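You operate a simulated robot arm through the tools that you are given. There is no shell and no other tool.

You are at the controls of a simulated robot arm. One attempt, no reset.

JOB
Bend the batten on the drawing board through the four red rings.
Fine: Hook one of the four weights on the board at each ring; don't crack the batten.

It is judged by the outcome, as a careful person would: the job done as asked, and still so three seconds after it is handed in. It fails if anything else is knocked over, pushed out of place, dropped, spilled or broken.

ROBOT AND FRAMES
A 6-joint arm with a two-finger gripper, fixed in place. Base frame: the origin is at the foot of the arm, x ahead of it, y to its left, z up; the work surface is at about z = 0.952. Lengths are in m, angles in rad, forces in N, time in s.
Its first joint turns from -2.897 to 2.897 rad. Payload 3.43 kg.
The TCP is the grasp point between the finger pads, 0.02 m short of the fingertips. In the tool frame z runs along the fingers and y along their closing line. The gripper opens to 0.19 m. The gripper's body begins 0.248 m behind the TCP.
Orientation is that of the tool frame in the base frame, as [roll, pitch, yaw] about the fixed x, y, z axes, in that order (R = Rz(yaw) Ry(pitch) Rx(roll)). With the fingers straight down and closing along the base's y, the tool's x points along the base's -x, its y along +y and its z along -z.

CONTROLS
- The arm moves only by the tool jog_arm. Its argument "deltas" is a list that holds one entry, the list of rows, each a list of 7 numbers: the gripper command, from -1 (fully open) to 1 (shut), values between in proportion, then the shift along the base's x, y, z in units of 150 mm (1.0 is 150 mm), then the turn, a rotation vector about the base's x, y, z in units of 45 degrees (1.0 is 45 degrees). In form: [[[grip, dx, dy, dz, ax, ay, az], ...]]. A call has 1 to 20 rows; each row is the pose to reach, as a shift and turn from the pose commanded when the call began. A call with a number of a shift or a turn outside -1 to 1 is refused whole. A row lasts 0.2 s, in which the tool goes at most 0.05 m and 0.15 rad; a call with a longer step from one row to the next is refused whole, and so is a gripper value outside its range. A pose out of reach is approached as far as the arm can. The call stops where the force on the tool passes 90 N (or 10 N more than at its start, if that is more) or the arm is blocked; 0.2 s more then pass. The fingers move at their own pace (about 0.045 m/s each) and stop on an object; they squeeze with about 36 N. The grip force told is the motor's: it shows also when the fingers shut on nothing. Time passes only in rows, and 0.2 s behind the last, so rows that repeat a pose let the fingers close. The reply holds the time, the measured pose of the TCP, the force on the tool along the base axes, the opening and the grip force, in the units named above and with some noise, with the torque about the TCP (base axes, N m) and any sound that the robot's microphone picked up, and new pictures: "pictures" is both (left out), scene, wrist or none.
- Cameras (640 x 400 px; columns grow to the right, rows downward): "scene" is fixed at [0.4013, 0.6497, 1.6766]; the picture's right is [-0.61, -0.79, 0.00], its down [-0.65, 0.50, -0.57] and it looks along [0.45, -0.35, -0.82] (base axes); focal length 290 px, centre (320, 200). "wrist" rides on the gripper at [0.07, -0.008, -0.288] in the tool frame; the picture's right is [0.12, 0.99, 0.00], its down [-0.96, 0.12, -0.25] and it looks along [-0.25, 0.03, 0.97] (tool axes); focal length 261 px, centre (320, 200). There is no depth. A picture from a camera that has moved, and an enlarged one, comes with that camera's place and axes in the base frame and with its lens.
- lift_body(by): slides the trunk up (or, below 0, down) by that many m; the arm rides with it, the base frame stays. It gives what a move gives, with no picture.
- enlarge(camera, box): a new picture of the part [left, top, right, bottom] of that camera's present view, enlarged. No time passes.
- close_job(): hands the job in; it is judged then, once.

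Places have to be worked out from the pictures, the camera data and where the tool is seen. Open the gripper and draw the arm clear of the work before you hand the job in, unless the task says otherwise.

The tools are called after "Request:" by a JSON object that holds its "op" and its "data". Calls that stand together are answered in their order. jog_arm: Moves the arm, as the interface text tells. Its arguments: {"type":"object","properties":{"deltas":{"type":"array","items":{"type":"array","items":{"type":"array","items":{"type":"number"}}}},"pictures":{"type":"string","enum":["both","scene","wrist","none"]}},"required":["deltas"]} The other tools are called the same way: lift_body (by) slides the trunk up or down; enlarge (camera, box) takes an enlarged picture of a part of a camera's view; close_job () hands the job in.

At the start:

```text
time: 0.0
tool_pos: [0.7198, 0.0242, 1.2345]
tcp_rot: [3.141, 0.0, 3.14]
ft_force: [-0.1, -0.2, -0.5]
wrist_torque: [0.01, -0.01, -0.01]
gripper_width: 0.1897
finger_force: 0.2
trunk travel left (down, up): [-0.175, 0.065]
```

scene: 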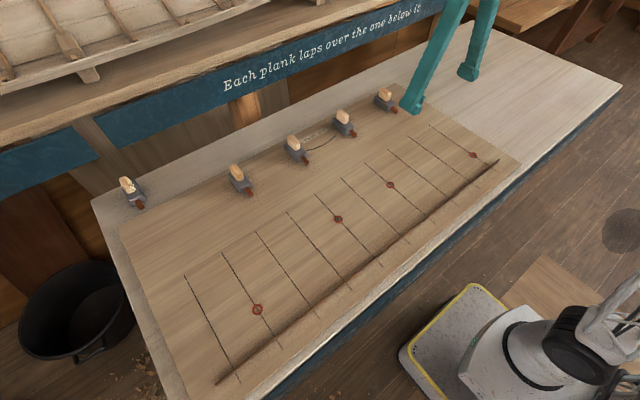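
wrist: 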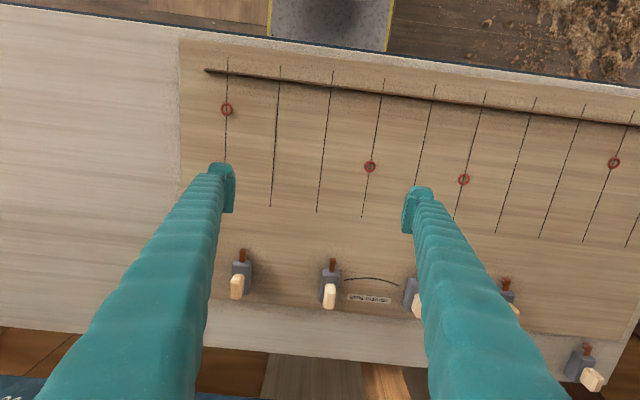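

I'll start by looking closely at the batten, the rings and the weights in both cameras before moving anything.

Request:
{"op": "enlarge", "data": {"camera": "scene", "box": [100, 80, 420, 280]}}

Request:
{"op": "enlarge", "data": {"camera": "scene", "box": [320, 80, 520, 205]}}

Request:
{"op": "enlarge", "data": {"camera": "scene", "box": [160, 240, 400, 390]}}

Request:
{"op": "enlarge", "data": {"camera": "wrist", "box": [180, 220, 640, 400]}}

```text
2.00 times, centred on (260, 180) of scene
camera zoom: at [0.4013, 0.6497, 1.6766], right [-0.61, -0.79, 0.0], down [-0.65, 0.5, -0.57], along [0.45, -0.35, -0.82], focal length 580 px, centre (440, 240)
```

zoom: 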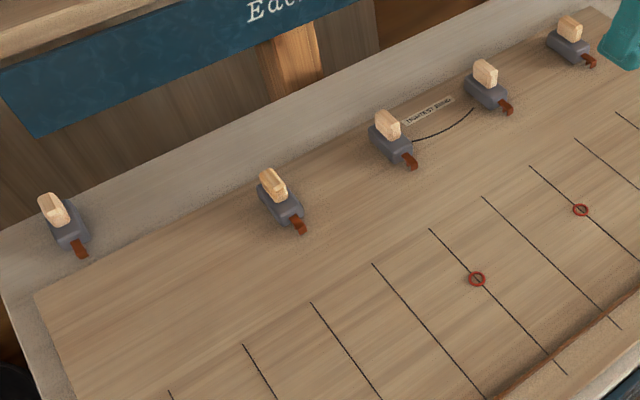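

```text
3.20 times, centred on (420, 142) of scene
camera zoom: at [0.4013, 0.6497, 1.6766], right [-0.61, -0.79, 0.0], down [-0.65, 0.5, -0.57], along [0.45, -0.35, -0.82], focal length 928 px, centre (0, 384)
```

zoom: 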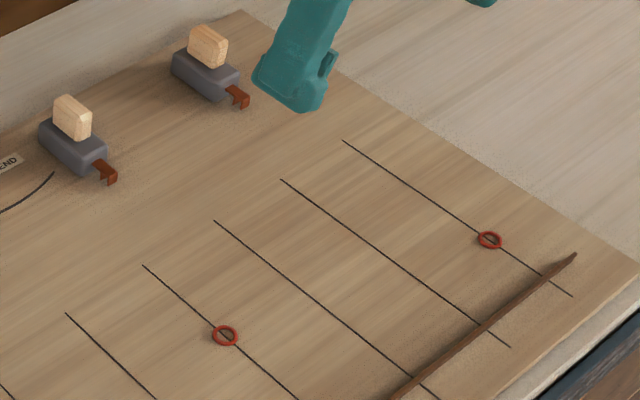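

```text
2.67 times, centred on (280, 315) of scene
camera zoom: at [0.4013, 0.6497, 1.6766], right [-0.61, -0.79, 0.0], down [-0.65, 0.5, -0.57], along [0.45, -0.35, -0.82], focal length 773 px, centre (427, -107)
```

zoom: 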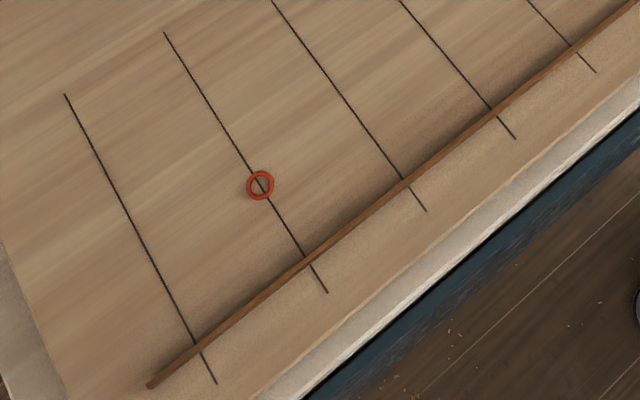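

```text
1.39 times, centred on (410, 310) of wrist
camera zoom: at [0.6494, 0.0158, 1.522], right [-0.12, 0.99, 0.0], down [0.96, 0.12, 0.25], along [0.25, 0.03, -0.97], focal length 363 px, centre (195, 47)
```

zoom: 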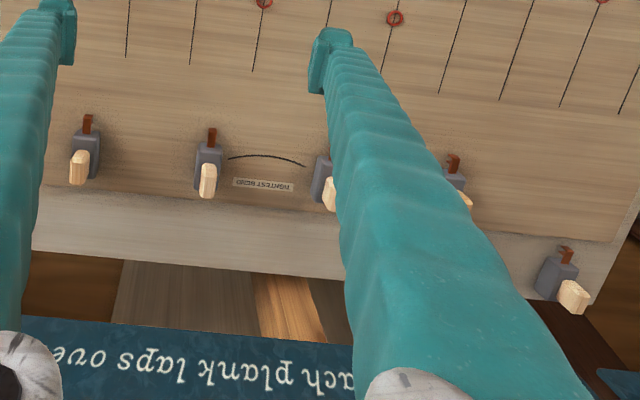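

The four weights on the board each have a wooden handle and a red hook facing the robot; a fifth stands off the board. I'll zoom in tightly on the hook shape, a ring, the batten and the "tightest bend" mark.

Request:
{"op": "enlarge", "data": {"camera": "scene", "box": [216, 152, 280, 204]}}

Request:
{"op": "enlarge", "data": {"camera": "scene", "box": [280, 100, 376, 170]}}

Request:
{"op": "enlarge", "data": {"camera": "scene", "box": [440, 130, 520, 190]}}

Request:
{"op": "enlarge", "data": {"camera": "wrist", "box": [200, 230, 420, 330]}}

Request:
{"op": "enlarge", "data": {"camera": "wrist", "box": [180, 50, 420, 200]}}

Request:
{"op": "enlarge", "data": {"camera": "wrist", "box": [400, 60, 640, 260]}}

```text
7.69 times, centred on (248, 178) of scene
camera zoom: at [0.4013, 0.6497, 1.6766], right [-0.61, -0.79, 0.0], down [-0.65, 0.5, -0.57], along [0.45, -0.35, -0.82], focal length 2230 px, centre (874, 369)
```

zoom: 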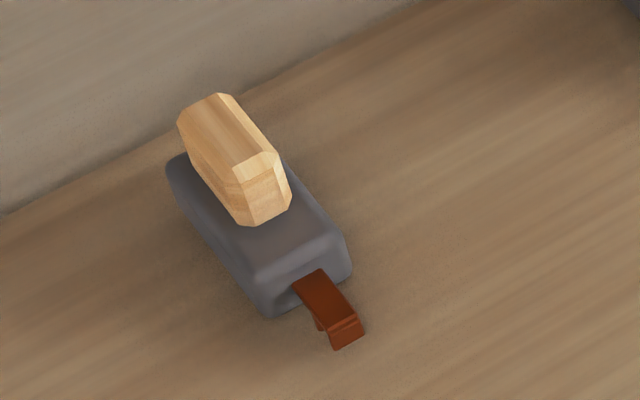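

```text
5.71 times, centred on (328, 135) of scene
camera zoom: at [0.4013, 0.6497, 1.6766], right [-0.61, -0.79, 0.0], down [-0.65, 0.5, -0.57], along [0.45, -0.35, -0.82], focal length 1657 px, centre (274, 571)
```

zoom: 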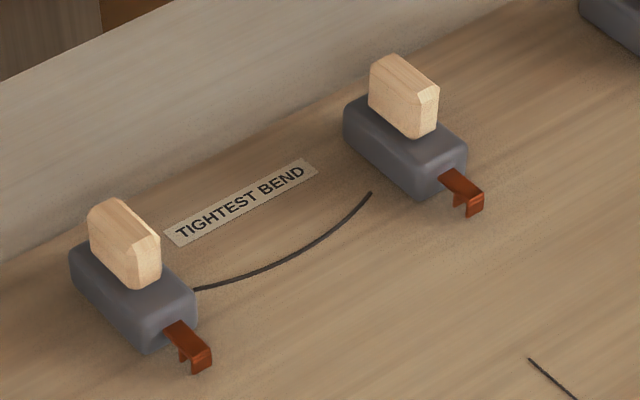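

```text
6.67 times, centred on (480, 160) of scene
camera zoom: at [0.4013, 0.6497, 1.6766], right [-0.61, -0.79, 0.0], down [-0.65, 0.5, -0.57], along [0.45, -0.35, -0.82], focal length 1933 px, centre (-747, 467)
```

zoom: 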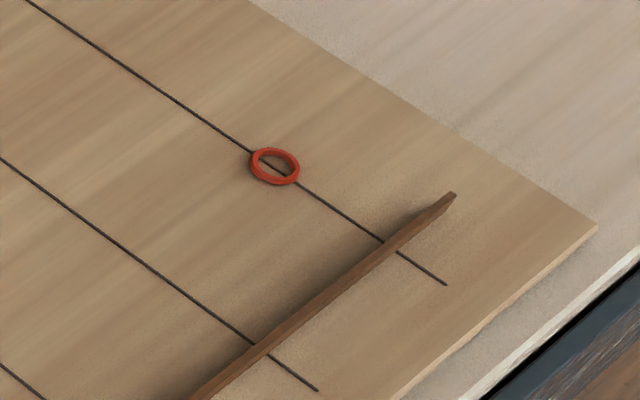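

```text
2.91 times, centred on (310, 280) of wrist
camera zoom: at [0.6494, 0.0158, 1.522], right [-0.12, 0.99, 0.0], down [0.96, 0.12, 0.25], along [0.25, 0.03, -0.97], focal length 758 px, centre (349, -33)
```

zoom: 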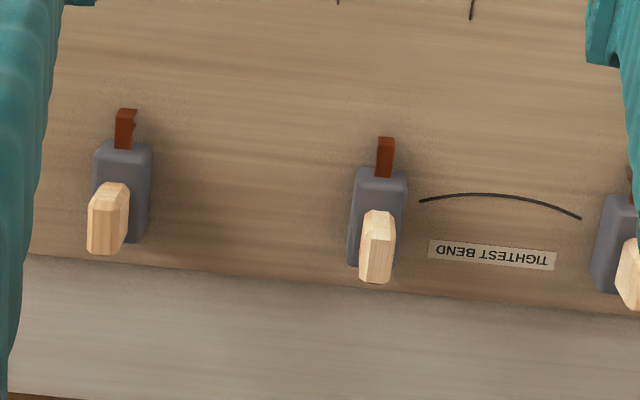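

```text
2.67 times, centred on (300, 125) of wrist
camera zoom: at [0.6494, 0.0158, 1.522], right [-0.12, 0.99, 0.0], down [0.96, 0.12, 0.25], along [0.25, 0.03, -0.97], focal length 695 px, centre (373, 400)
```

zoom: 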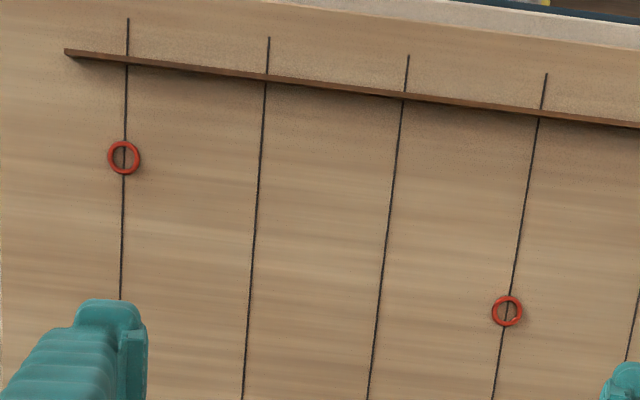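

```text
2.00 times, centred on (520, 160) of wrist
camera zoom: at [0.6494, 0.0158, 1.522], right [-0.12, 0.99, 0.0], down [0.96, 0.12, 0.25], along [0.25, 0.03, -0.97], focal length 521 px, centre (-80, 280)
```

zoom: 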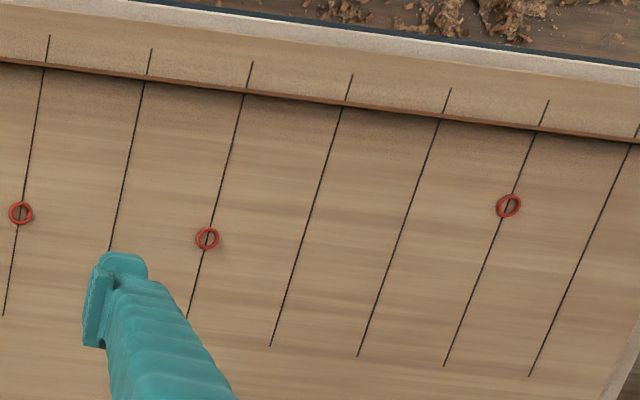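

Each hook is an inverted U that drops over the on-edge batten. I estimate the rings at about (0.627,-0.184), (0.708,0.130), (0.712,0.341) and (0.638,0.655), the batten at x≈0.561, and the handles at x≈0.99, which is near the reach limit. I'll move high above the weights for a better look.

Request:
{"op": "jog_arm", "data": {"deltas": [[[-1, 0.3, 0.12, 0, 0, 0, 0], [-1, 0.6, 0.24, 0, 0, 0, 0], [-1, 0.9, 0.37, 0, 0, 0, 0], [-1, 0.9, 0.37, 0, 0, 0, 0]]], "pictures": "both"}}

```text
time: 1.0
tool_pos: [0.8565, 0.0796, 1.2339]
tcp_rot: [-3.141, -0.002, -3.141]
ft_force: [0.1, 0.8, -1.2]
wrist_torque: [-0.04, 0.14, -0.01]
gripper_width: 0.19
finger_force: 0.1
trunk travel left (down, up): [-0.175, 0.065]
camera wrist: at [0.7862, 0.0718, 1.5214], right [-0.12, 0.99, 0.0], down [0.96, 0.12, 0.25], along [0.24, 0.03, -0.97], focal length 261 px, centre (320, 200)
```

scene: 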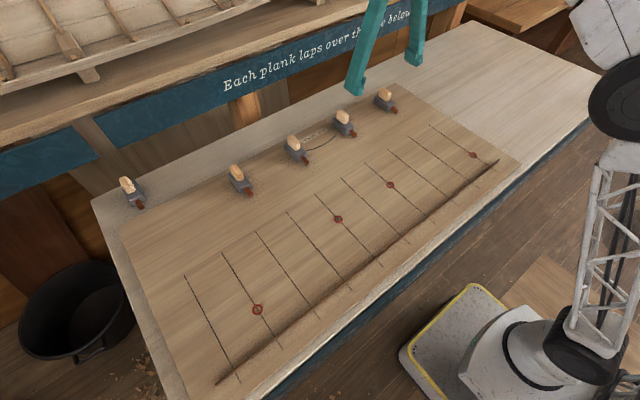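
wrist: 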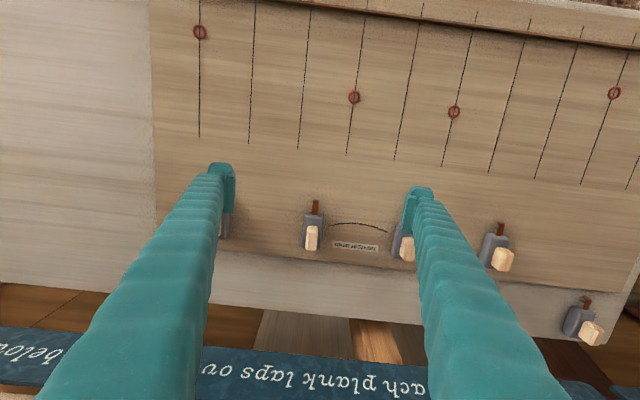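

The arm has extended well so far. Next I'll test the reach by tilting the fingers outward about y, which keeps the pads parallel to the handles, while moving further out.

Request:
{"op": "jog_arm", "data": {"deltas": [[[-1, 0.2, 0, 0, 0, -0.15, 0], [-1, 0.4, 0, 0, 0, -0.3, 0], [-1, 0.6, 0, 0, 0, -0.444, 0], [-1, 0.8, 0, -0.1, 0, -0.444, 0], [-0.4, 0.8, 0, -0.1, 0, -0.444, 0], [-0.4, 0.8, 0, -0.1, 0, -0.444, 0]]], "pictures": "both"}}

```text
time: 2.4
tool_pos: [0.9763, 0.0795, 1.2192]
tcp_rot: [-3.141, 0.35, 3.141]
ft_force: [0.1, -0.1, 0.5]
wrist_torque: [-0.01, -0.01, -0.01]
gripper_width: 0.1372
finger_force: 0.0
trunk travel left (down, up): [-0.175, 0.065]
camera wrist: at [0.8114, 0.0719, 1.4658], right [-0.11, 0.99, -0.04], down [0.82, 0.12, 0.56], along [0.56, 0.03, -0.83], focal length 261 px, centre (320, 200)
```

scene: 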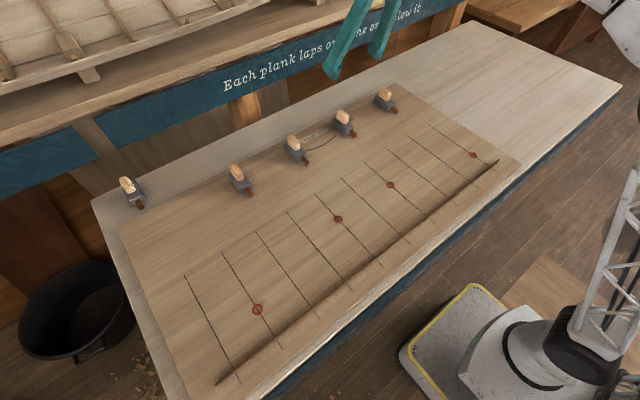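
wrist: 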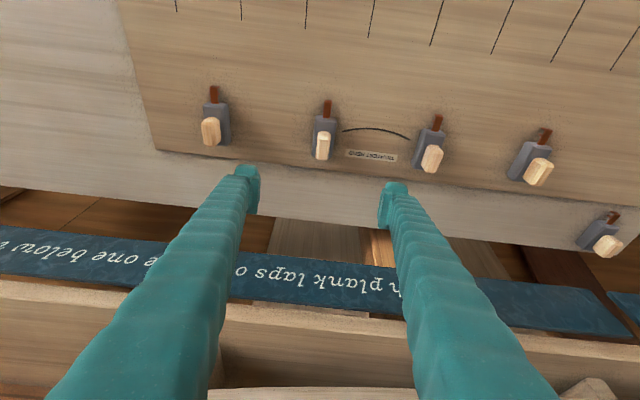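

All five weights are in view now and the tilted reach works. I'll zoom in to measure the handles' height and position.

Request:
{"op": "enlarge", "data": {"camera": "wrist", "box": [180, 70, 340, 170]}}

Request:
{"op": "enlarge", "data": {"camera": "wrist", "box": [300, 80, 460, 180]}}

Request:
{"op": "enlarge", "data": {"camera": "wrist", "box": [480, 110, 640, 260]}}

Request:
{"op": "enlarge", "data": {"camera": "scene", "box": [350, 70, 430, 120]}}

```text
4.00 times, centred on (260, 120) of wrist
camera zoom: at [0.8114, 0.0719, 1.4658], right [-0.11, 0.99, -0.04], down [0.82, 0.12, 0.56], along [0.56, 0.03, -0.83], focal length 1043 px, centre (560, 520)
```

zoom: 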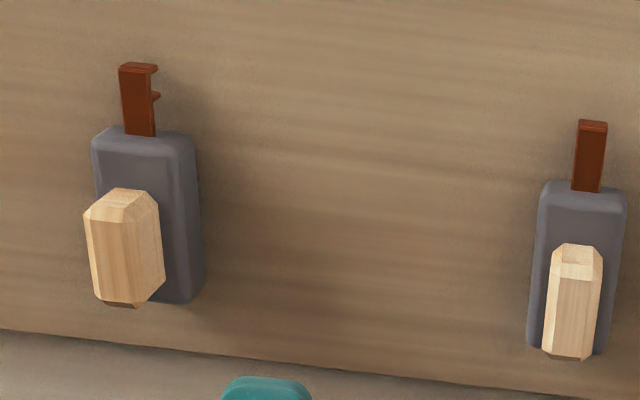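

```text
4.00 times, centred on (380, 130) of wrist
camera zoom: at [0.8114, 0.0719, 1.4658], right [-0.11, 0.99, -0.04], down [0.82, 0.12, 0.56], along [0.56, 0.03, -0.83], focal length 1043 px, centre (80, 480)
```

zoom: 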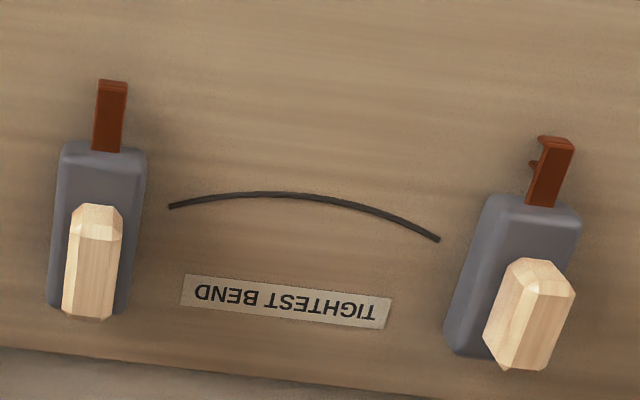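

```text
2.67 times, centred on (560, 185) of wrist
camera zoom: at [0.8114, 0.0719, 1.4658], right [-0.11, 0.99, -0.04], down [0.82, 0.12, 0.56], along [0.56, 0.03, -0.83], focal length 695 px, centre (-320, 240)
```

zoom: 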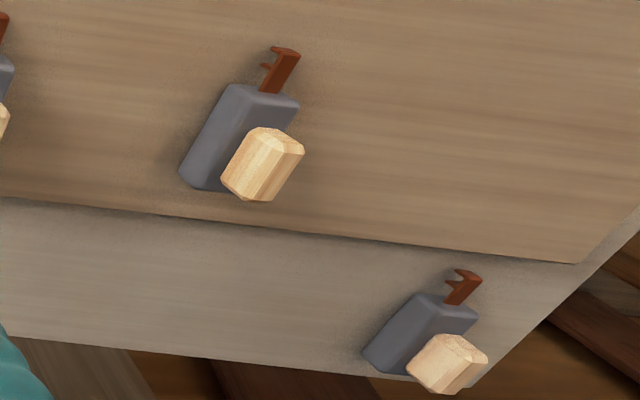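

```text
8.00 times, centred on (390, 95) of scene
camera zoom: at [0.4013, 0.6497, 1.6766], right [-0.61, -0.79, 0.0], down [-0.65, 0.5, -0.57], along [0.45, -0.35, -0.82], focal length 2320 px, centre (-240, 1040)
```

zoom: 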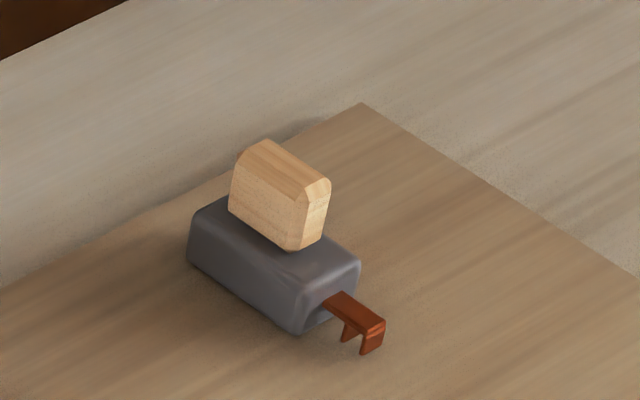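

The handles are about 21 mm thick and 45 mm long in x, with tops near z≈1.02–1.04. I'll start with the end weights, and move over the rightmost one (W1, handle near (0.99,-0.12)) with the gripper narrowed.

Request:
{"op": "jog_arm", "data": {"deltas": [[[0.2, 0.02, -0.3, 0, 0, 0, 0], [0.2, 0.04, -0.6, 0, 0, 0, 0], [0.2, 0.06, -0.9, 0, 0, 0, 0], [0.2, 0.06, -1.0, -0.2, 0, 0, 0], [0.2, 0.06, -1.0, -0.4, 0, 0, 0]]], "pictures": "none"}}

Request:
{"op": "jog_arm", "data": {"deltas": [[[0.2, 0.03, -0.3, -0.1, 0, 0, 0], [0.2, 0.03, -0.33, -0.3, 0, 0, 0], [0.2, 0.03, -0.33, -0.3, 0, 0, 0]]], "pictures": "both"}}

```text
time: 3.6
tool_pos: [0.9842, -0.0701, 1.1591]
tcp_rot: [3.141, 0.349, 3.141]
ft_force: [0.2, 0.8, -0.4]
wrist_torque: [-0.02, 0.0, 0.02]
gripper_width: 0.076
finger_force: 0.2
trunk travel left (down, up): [-0.175, 0.065]
```

```text
time: 4.4
tool_pos: [0.9875, -0.1203, 1.1142]
tcp_rot: [3.141, 0.351, 3.14]
ft_force: [-0.9, 0.4, -0.3]
wrist_torque: [0.0, -0.03, -0.02]
gripper_width: 0.076
finger_force: 0.1
trunk travel left (down, up): [-0.175, 0.065]
camera wrist: at [0.8236, -0.1282, 1.36], right [-0.11, 0.99, -0.04], down [0.82, 0.12, 0.56], along [0.56, 0.03, -0.83], focal length 261 px, centre (320, 200)
```

scene: 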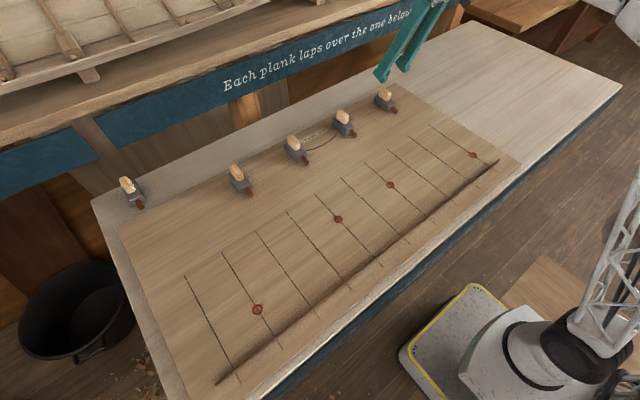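
wrist: 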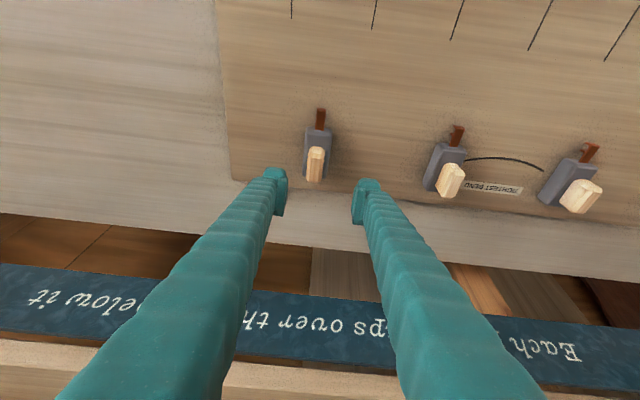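

The handle is centred between the fingers laterally. I'll zoom in to measure its position from this closer view.

Request:
{"op": "enlarge", "data": {"camera": "wrist", "box": [270, 100, 370, 200]}}

Request:
{"op": "enlarge", "data": {"camera": "scene", "box": [350, 60, 430, 120]}}

```text
4.00 times, centred on (320, 150) of wrist
camera zoom: at [0.8236, -0.1282, 1.36], right [-0.11, 0.99, -0.04], down [0.82, 0.12, 0.56], along [0.56, 0.03, -0.83], focal length 1043 px, centre (320, 400)
```

zoom: 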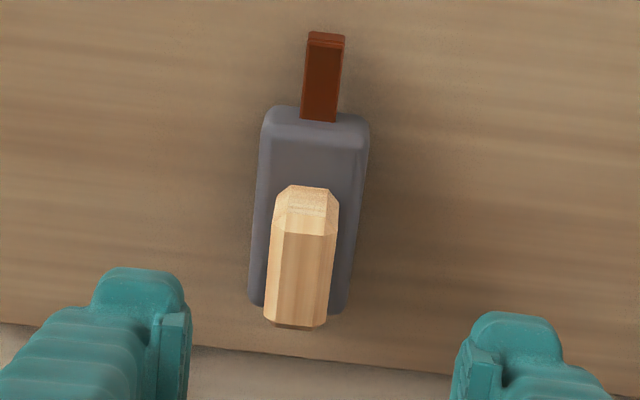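

```text
6.67 times, centred on (390, 90) of scene
camera zoom: at [0.4013, 0.6497, 1.6766], right [-0.61, -0.79, 0.0], down [-0.65, 0.5, -0.57], along [0.45, -0.35, -0.82], focal length 1933 px, centre (-147, 933)
```

zoom: 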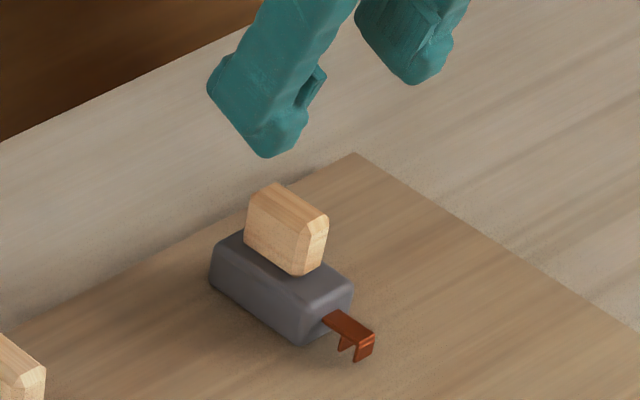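

Handle W1 comes out at about (1.00, -0.129) with its top near z≈1.025, aligned with x. I'll shift over it and descend partway, then check from the scene camera.

Request:
{"op": "jog_arm", "data": {"deltas": [[[0.2, 0.07, -0.06, 0, 0, 0, 0], [0.2, 0.07, -0.06, -0.25, 0, 0, 0], [0.2, 0.07, -0.06, -0.5, 0, 0, 0], [0.2, 0.07, -0.06, -0.5, 0, 0, 0]]], "pictures": "both"}}

Request:
{"op": "enlarge", "data": {"camera": "scene", "box": [350, 60, 430, 120]}}

Request:
{"op": "enlarge", "data": {"camera": "wrist", "box": [250, 100, 390, 240]}}

```text
time: 5.4
tool_pos: [0.999, -0.1289, 1.0362]
tcp_rot: [-3.141, 0.349, -3.141]
ft_force: [-0.3, -0.7, 0.7]
wrist_torque: [0.03, 0.0, 0.02]
gripper_width: 0.076
finger_force: 0.1
trunk travel left (down, up): [-0.175, 0.065]
camera wrist: at [0.8347, -0.137, 1.2846], right [-0.11, 0.99, -0.04], down [0.82, 0.12, 0.56], along [0.56, 0.03, -0.83], focal length 261 px, centre (320, 200)
```

scene: 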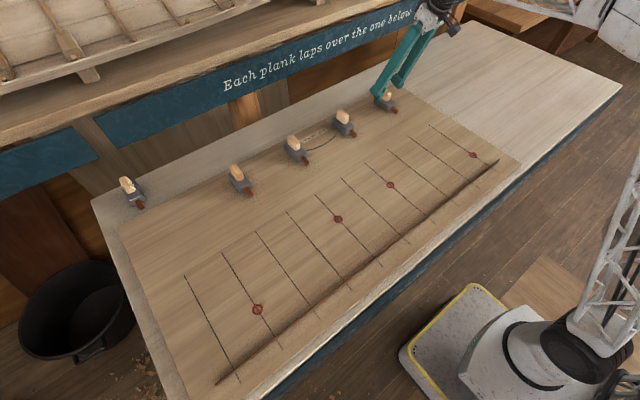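
wrist: 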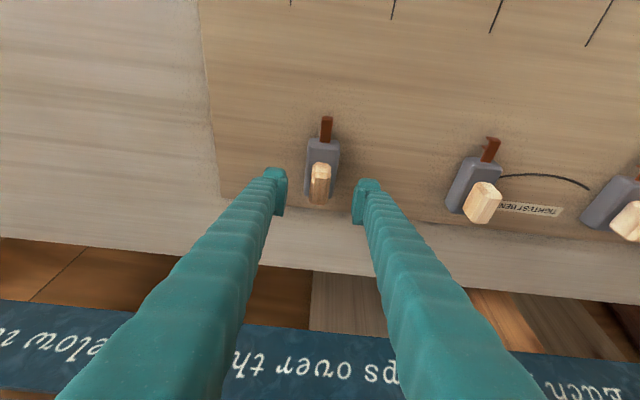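

```text
6.67 times, centred on (390, 90) of scene
camera zoom: at [0.4013, 0.6497, 1.6766], right [-0.61, -0.79, 0.0], down [-0.65, 0.5, -0.57], along [0.45, -0.35, -0.82], focal length 1933 px, centre (-147, 933)
```

zoom: 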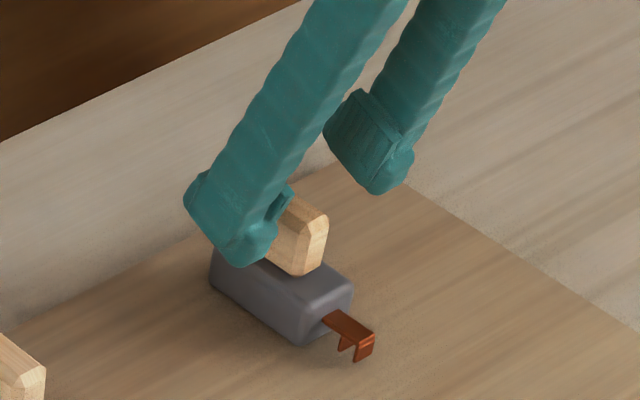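

```text
2.86 times, centred on (320, 170) of wrist
camera zoom: at [0.8347, -0.137, 1.2846], right [-0.11, 0.99, -0.04], down [0.82, 0.12, 0.56], along [0.56, 0.03, -0.83], focal length 745 px, centre (320, 286)
```

zoom: 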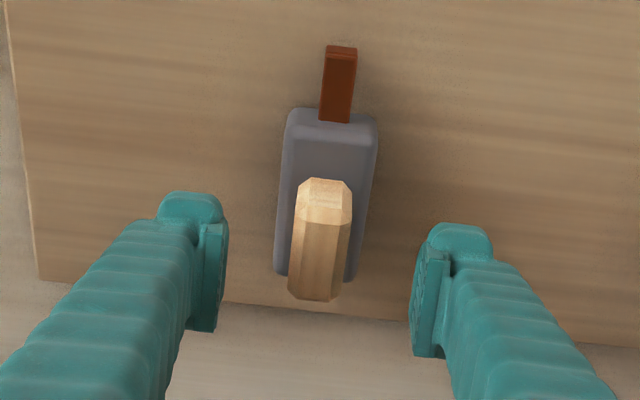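

The handle is centred between the pads. I'll descend about 18 mm so the tips stay just above the body, then close gently.

Request:
{"op": "jog_arm", "data": {"deltas": [[[0.2, 0, 0, -0.06, 0, 0, 0], [0.2, 0.0, 0, -0.12, 0, 0, 0], [0.2, 0.0, 0, -0.12, 0, 0, 0]]], "pictures": "both"}}

Request:
{"op": "enlarge", "data": {"camera": "scene", "box": [360, 70, 420, 115]}}

Request:
{"op": "enlarge", "data": {"camera": "wrist", "box": [250, 100, 390, 240]}}

```text
time: 6.2
tool_pos: [0.9987, -0.1292, 1.0195]
tcp_rot: [3.141, 0.35, -3.141]
ft_force: [-0.7, 0.2, 0.3]
wrist_torque: [0.0, 0.02, 0.0]
gripper_width: 0.0759
finger_force: 0.2
trunk travel left (down, up): [-0.175, 0.065]
camera wrist: at [0.8345, -0.1374, 1.267], right [-0.11, 0.99, -0.04], down [0.82, 0.12, 0.56], along [0.56, 0.03, -0.83], focal length 261 px, centre (320, 200)
```

scene: 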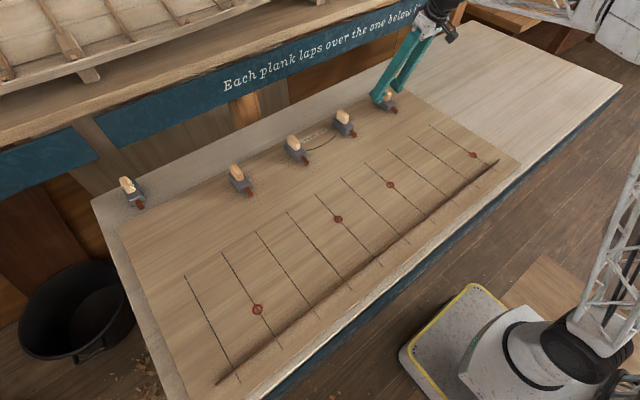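
wrist: 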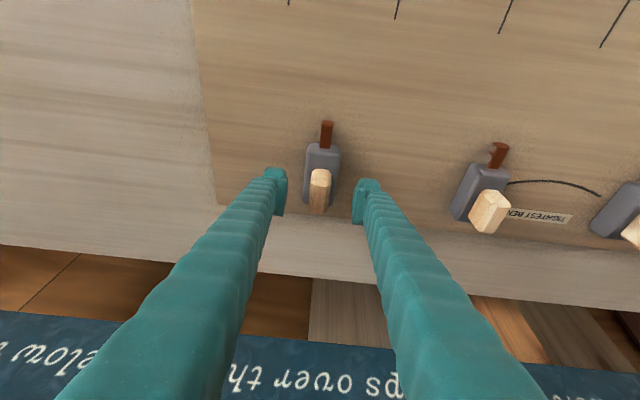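

```text
8.89 times, centred on (390, 92) of scene
camera zoom: at [0.4013, 0.6497, 1.6766], right [-0.61, -0.79, 0.0], down [-0.65, 0.5, -0.57], along [0.45, -0.35, -0.82], focal length 2577 px, centre (-302, 1156)
```

zoom: 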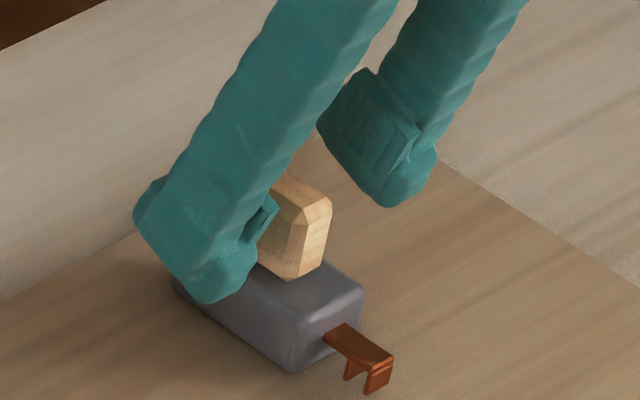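

```text
2.86 times, centred on (320, 170) of wrist
camera zoom: at [0.8345, -0.1374, 1.267], right [-0.11, 0.99, -0.04], down [0.82, 0.12, 0.56], along [0.56, 0.03, -0.83], focal length 745 px, centre (320, 286)
```

zoom: 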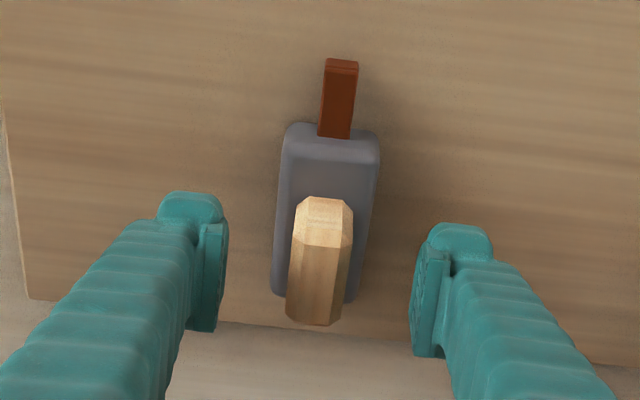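

The pads now straddle the handle's middle, so I'll close on it and check the opening and grip force.

Request:
{"op": "jog_arm", "data": {"deltas": [[[1, 0, 0, 0, 0, 0, 0], [1, 0, 0, 0, 0, 0, 0], [1, 0, 0, 0, 0, 0, 0], [1, 0, 0, 0, 0, 0, 0], [1, 0, 0, 0, 0, 0, 0], [1, 0, 0, 0, 0, 0, 0], [1, 0, 0, 0, 0, 0, 0]]], "pictures": "wrist"}}

```text
time: 7.8
tool_pos: [0.9998, -0.1292, 1.0207]
tcp_rot: [-3.141, 0.35, 3.141]
ft_force: [0.0, -2.5, -0.5]
wrist_torque: [-0.05, -0.03, -0.03]
gripper_width: 0.0231
finger_force: 35.7
trunk travel left (down, up): [-0.175, 0.065]
camera wrist: at [0.8345, -0.1378, 1.2672], right [-0.11, 0.99, -0.04], down [0.82, 0.12, 0.56], along [0.56, 0.03, -0.83], focal length 261 px, centre (320, 200)
```

wrist: 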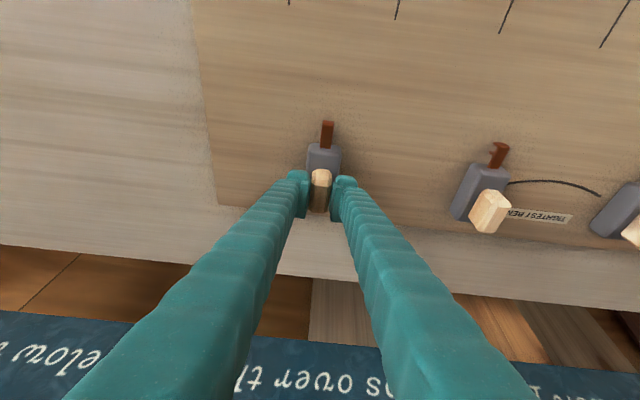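

It is gripped at 23 mm with 36 N. I'll lift slowly by 30 mm and check the load and that the weight stays level.

Request:
{"op": "jog_arm", "data": {"deltas": [[[1, 0, 0, 0.05, 0, 0, 0], [1, 0, 0, 0.1, 0, 0, 0], [1, 0, 0, 0.2, 0, 0, 0], [1, 0, 0, 0.3, 0, 0, 0], [1, 0, 0, 0.3, 0, 0, 0]]], "pictures": "both"}}

Request:
{"op": "enlarge", "data": {"camera": "scene", "box": [350, 60, 430, 120]}}

Request:
{"op": "enlarge", "data": {"camera": "wrist", "box": [250, 100, 390, 240]}}

```text
time: 9.0
tool_pos: [0.9992, -0.13, 1.0659]
tcp_rot: [-3.141, 0.35, -3.141]
ft_force: [0.2, -0.2, -7.0]
wrist_torque: [0.01, 0.01, -0.03]
gripper_width: 0.0231
finger_force: 35.6
trunk travel left (down, up): [-0.175, 0.065]
camera wrist: at [0.8344, -0.1379, 1.3126], right [-0.11, 0.99, -0.04], down [0.82, 0.12, 0.56], along [0.56, 0.03, -0.83], focal length 261 px, centre (320, 200)
```

scene: 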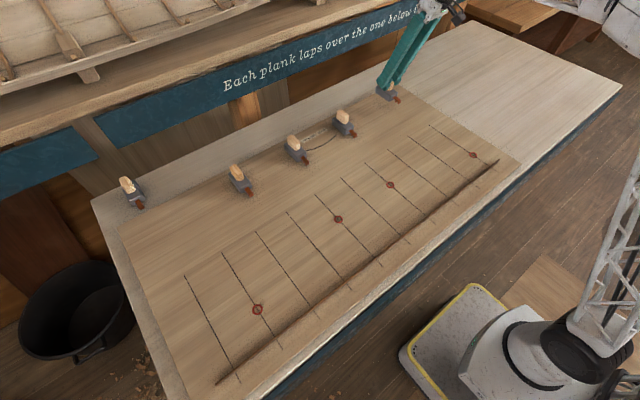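
wrist: 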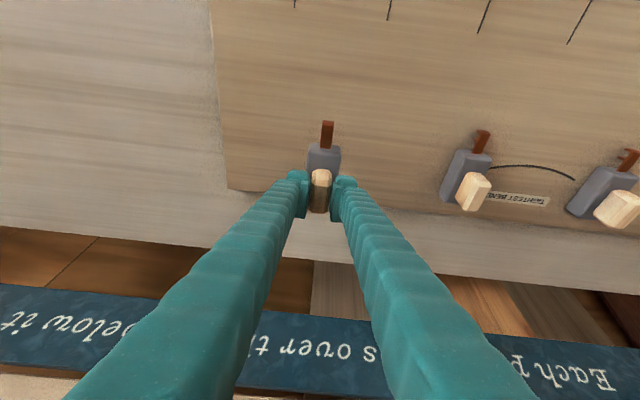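

```text
6.67 times, centred on (390, 90) of scene
camera zoom: at [0.4013, 0.6497, 1.6766], right [-0.61, -0.79, 0.0], down [-0.65, 0.5, -0.57], along [0.45, -0.35, -0.82], focal length 1933 px, centre (-147, 933)
```

zoom: 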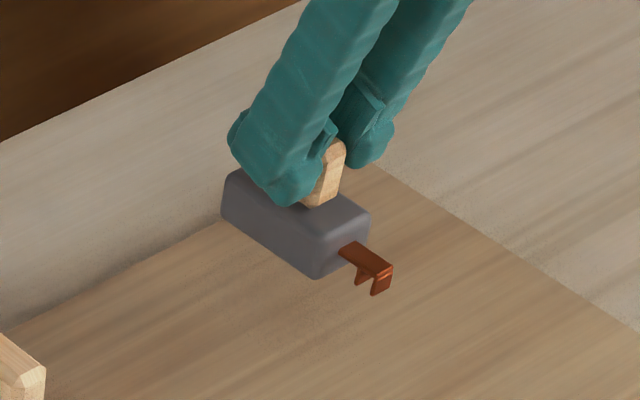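

```text
2.86 times, centred on (320, 170) of wrist
camera zoom: at [0.8344, -0.1379, 1.3126], right [-0.11, 0.99, -0.04], down [0.82, 0.12, 0.56], along [0.56, 0.03, -0.83], focal length 745 px, centre (320, 286)
```

zoom: 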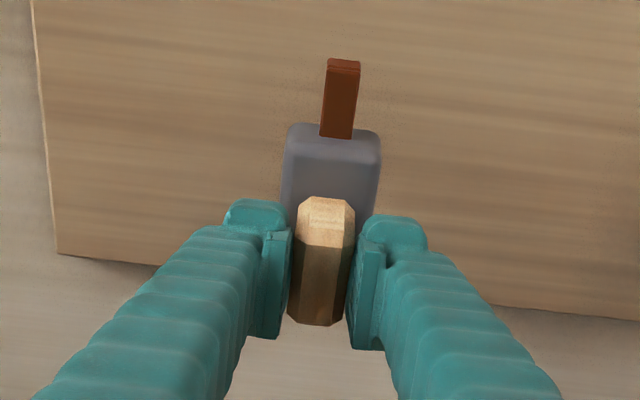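

It weighs about 7 N and hangs level. I'll take a close zoom of the hook prongs to find where the slot sits relative to the TCP.

Request:
{"op": "enlarge", "data": {"camera": "scene", "box": [384, 84, 408, 104]}}

Request:
{"op": "enlarge", "data": {"camera": "wrist", "box": [300, 110, 350, 150]}}

Request:
{"op": "enlarge", "data": {"camera": "scene", "box": [235, 180, 265, 200]}}

Request:
{"op": "enlarge", "data": {"camera": "wrist", "box": [590, 140, 640, 180]}}

```text
16.00 times, centred on (396, 94) of scene
camera zoom: at [0.4013, 0.6497, 1.6766], right [-0.61, -0.79, 0.0], down [-0.65, 0.5, -0.57], along [0.45, -0.35, -0.82], focal length 4639 px, centre (-896, 1896)
```

zoom: 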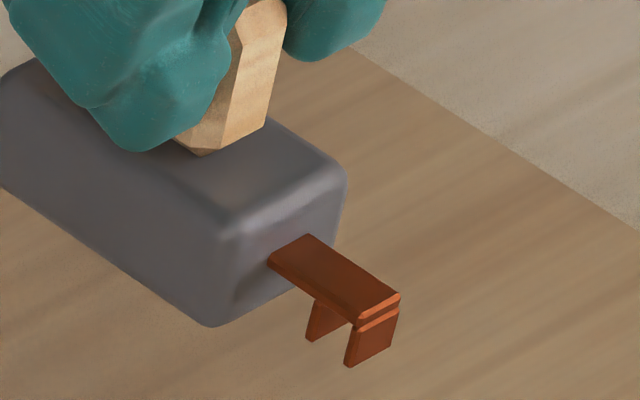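

```text
10.00 times, centred on (325, 130) of wrist
camera zoom: at [0.8344, -0.1379, 1.3126], right [-0.11, 0.99, -0.04], down [0.82, 0.12, 0.56], along [0.56, 0.03, -0.83], focal length 2606 px, centre (270, 900)
```

zoom: 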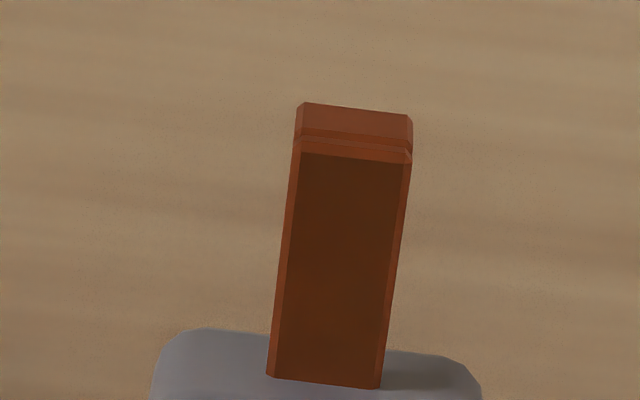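

```text
16.00 times, centred on (250, 190) of scene
camera zoom: at [0.4013, 0.6497, 1.6766], right [-0.61, -0.79, 0.0], down [-0.65, 0.5, -0.57], along [0.45, -0.35, -0.82], focal length 4639 px, centre (1440, 360)
```

zoom: 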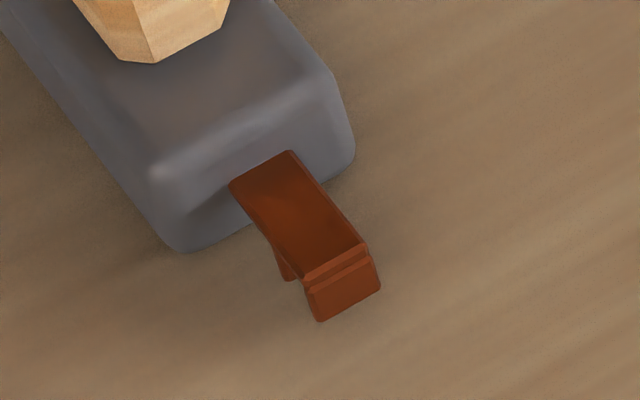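

```text
10.00 times, centred on (615, 160) of wrist
camera zoom: at [0.8344, -0.1379, 1.3126], right [-0.11, 0.99, -0.04], down [0.82, 0.12, 0.56], along [0.56, 0.03, -0.83], focal length 2606 px, centre (-2630, 600)
```

zoom: 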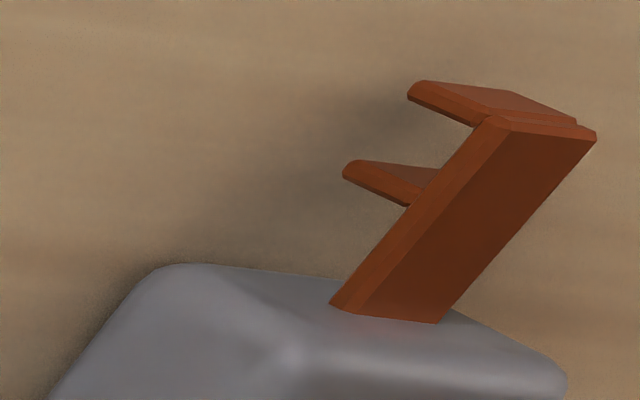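

The slot centre is about 60 mm ahead of the TCP, toward the robot, and about 8–9 mm wide. I'll carry W1 at a safe height toward the batten near ring 1, moving slowly.

Request:
{"op": "jog_arm", "data": {"deltas": [[[1, 0, 0, 0.2, 0, 0, 0], [1, -0.2, -0.04, 0.25, 0, 0, 0], [1, -0.4, -0.08, 0.25, 0, 0, 0], [1, -0.6, -0.12, 0.25, 0, 0, 0], [1, -0.8, -0.16, 0.25, 0, 0, 0], [1, -1.0, -0.2, 0.25, 0, 0, 0]]], "pictures": "none"}}

Request:
{"op": "jog_arm", "data": {"deltas": [[[1, -0.2, -0.04, 0, 0, 0, -0.06], [1, -0.4, -0.08, 0, 0, 0, -0.12], [1, -0.6, -0.12, 0, 0, 0, -0.18], [1, -0.8, -0.16, 0, 0, 0, -0.222], [1, -1.0, -0.2, 0, 0, 0, -0.222], [1, -1.0, -0.2, 0, 0, 0, -0.222]]], "pictures": "both"}}

```text
time: 10.4
tool_pos: [0.8475, -0.1578, 1.1032]
tcp_rot: [3.141, 0.347, 3.141]
ft_force: [0.1, -0.1, -7.9]
wrist_torque: [-0.02, 0.08, 0.0]
gripper_width: 0.0229
finger_force: 35.7
trunk travel left (down, up): [-0.175, 0.065]
```

```text
time: 11.8
tool_pos: [0.6981, -0.1891, 1.1022]
tcp_rot: [-3.141, 0.349, 2.966]
ft_force: [-0.5, -0.3, -7.8]
wrist_torque: [-0.02, 0.02, 0.01]
gripper_width: 0.0229
finger_force: 36.1
trunk travel left (down, up): [-0.175, 0.065]
camera wrist: at [0.5345, -0.1687, 1.3496], right [0.06, 1.0, -0.04], down [0.83, -0.03, 0.56], along [0.56, -0.07, -0.83], focal length 261 px, centre (320, 200)
```

scene: 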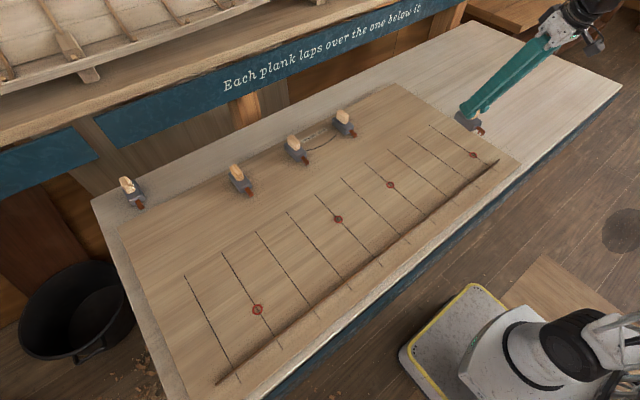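
wrist: 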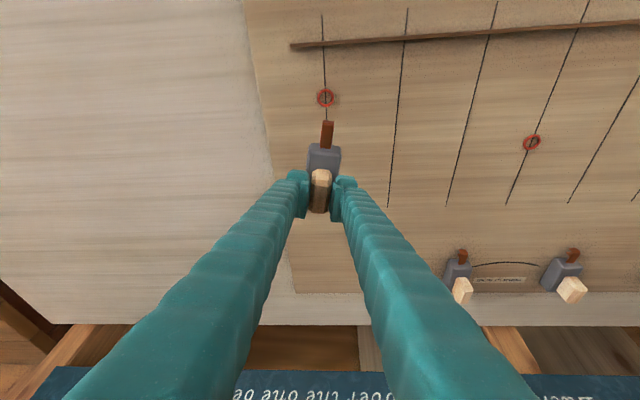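

I can see ring 1 and the batten beyond the hook. I'll zoom in to measure both precisely from here.

Request:
{"op": "enlarge", "data": {"camera": "wrist", "box": [270, 20, 400, 150]}}

Request:
{"op": "enlarge", "data": {"camera": "wrist", "box": [280, 20, 340, 60]}}

```text
3.08 times, centred on (335, 85) of wrist
camera zoom: at [0.5345, -0.1687, 1.3496], right [0.06, 1.0, -0.04], down [0.83, -0.03, 0.56], along [0.56, -0.07, -0.83], focal length 802 px, centre (274, 554)
```

zoom: 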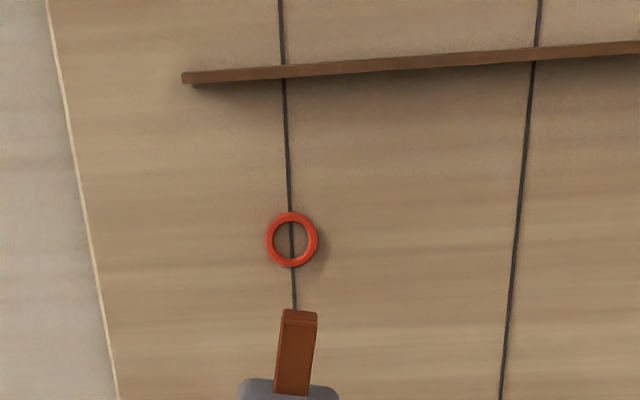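

```text
10.00 times, centred on (310, 40) of wrist
camera zoom: at [0.5345, -0.1687, 1.3496], right [0.06, 1.0, -0.04], down [0.83, -0.03, 0.56], along [0.56, -0.07, -0.83], focal length 2606 px, centre (420, 1800)
```

zoom: 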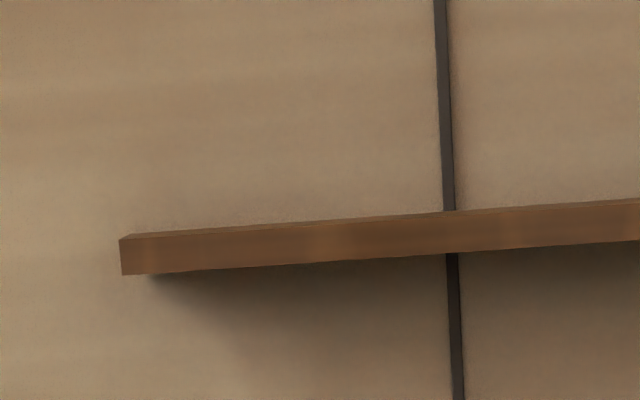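

The batten lies at about x≈0.556–0.561 at ring 1's station, some 68 mm short of the ring. I'll move the hook above it at a modest height and look again.

Request:
{"op": "jog_arm", "data": {"deltas": [[[1, -0.18, -0.01, 0, 0, 0, 0], [1, -0.36, -0.02, 0, 0, 0, 0], [1, -0.543, -0.033, 0, 0, 0, 0], [1, -0.543, -0.033, -0.17, 0, 0, 0], [1, -0.543, -0.033, -0.3, 0, 0, 0], [1, -0.543, -0.033, -0.3, 0, 0, 0]]], "pictures": "both"}}

Request:
{"op": "enlarge", "data": {"camera": "wrist", "box": [290, 90, 370, 150]}}

Request:
{"op": "enlarge", "data": {"camera": "scene", "box": [460, 135, 520, 180]}}

```text
time: 13.2
tool_pos: [0.6152, -0.1945, 1.0591]
tcp_rot: [3.141, 0.35, 2.965]
ft_force: [-0.9, -0.3, -7.8]
wrist_torque: [-0.02, -0.04, 0.0]
gripper_width: 0.023
finger_force: 36.1
trunk travel left (down, up): [-0.175, 0.065]
camera wrist: at [0.4531, -0.1739, 1.3054], right [0.06, 1.0, -0.04], down [0.83, -0.03, 0.56], along [0.56, -0.07, -0.83], focal length 261 px, centre (320, 200)
```

scene: 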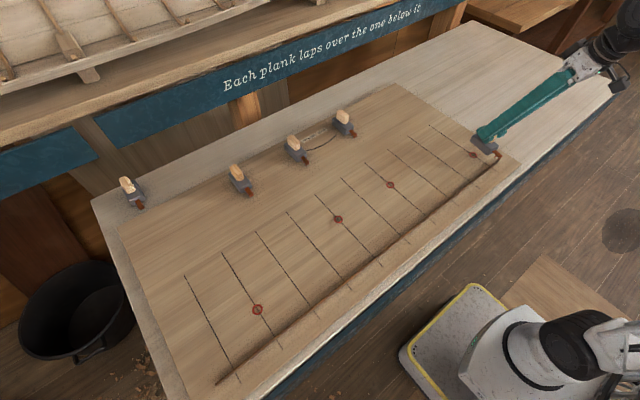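
wrist: 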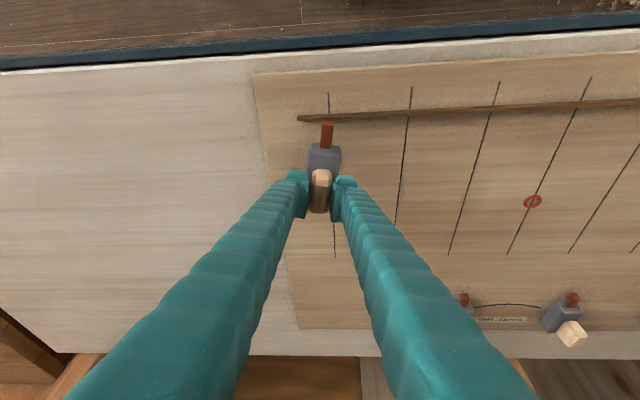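

```text
6.67 times, centred on (330, 120) of wrist
camera zoom: at [0.4531, -0.1739, 1.3054], right [0.06, 1.0, -0.04], down [0.83, -0.03, 0.56], along [0.56, -0.07, -0.83], focal length 1738 px, centre (253, 733)
```

zoom: 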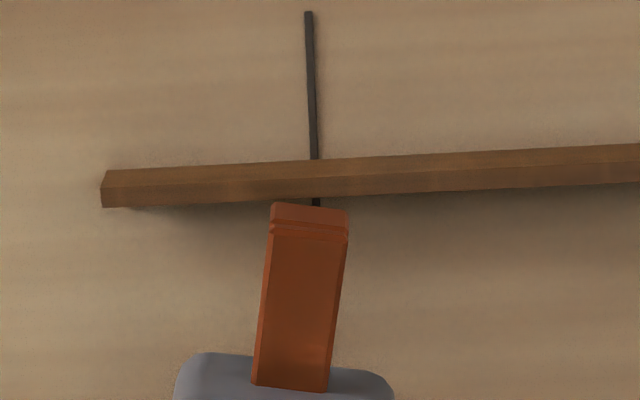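

```text
8.89 times, centred on (490, 158) of scene
camera zoom: at [0.4013, 0.6497, 1.6766], right [-0.61, -0.79, 0.0], down [-0.65, 0.5, -0.57], along [0.45, -0.35, -0.82], focal length 2577 px, centre (-1191, 578)
```

zoom: 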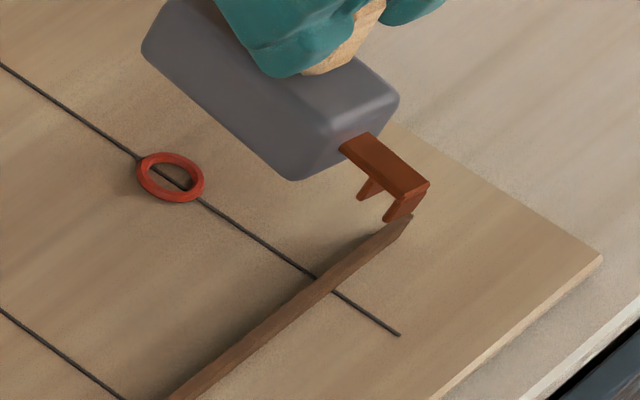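

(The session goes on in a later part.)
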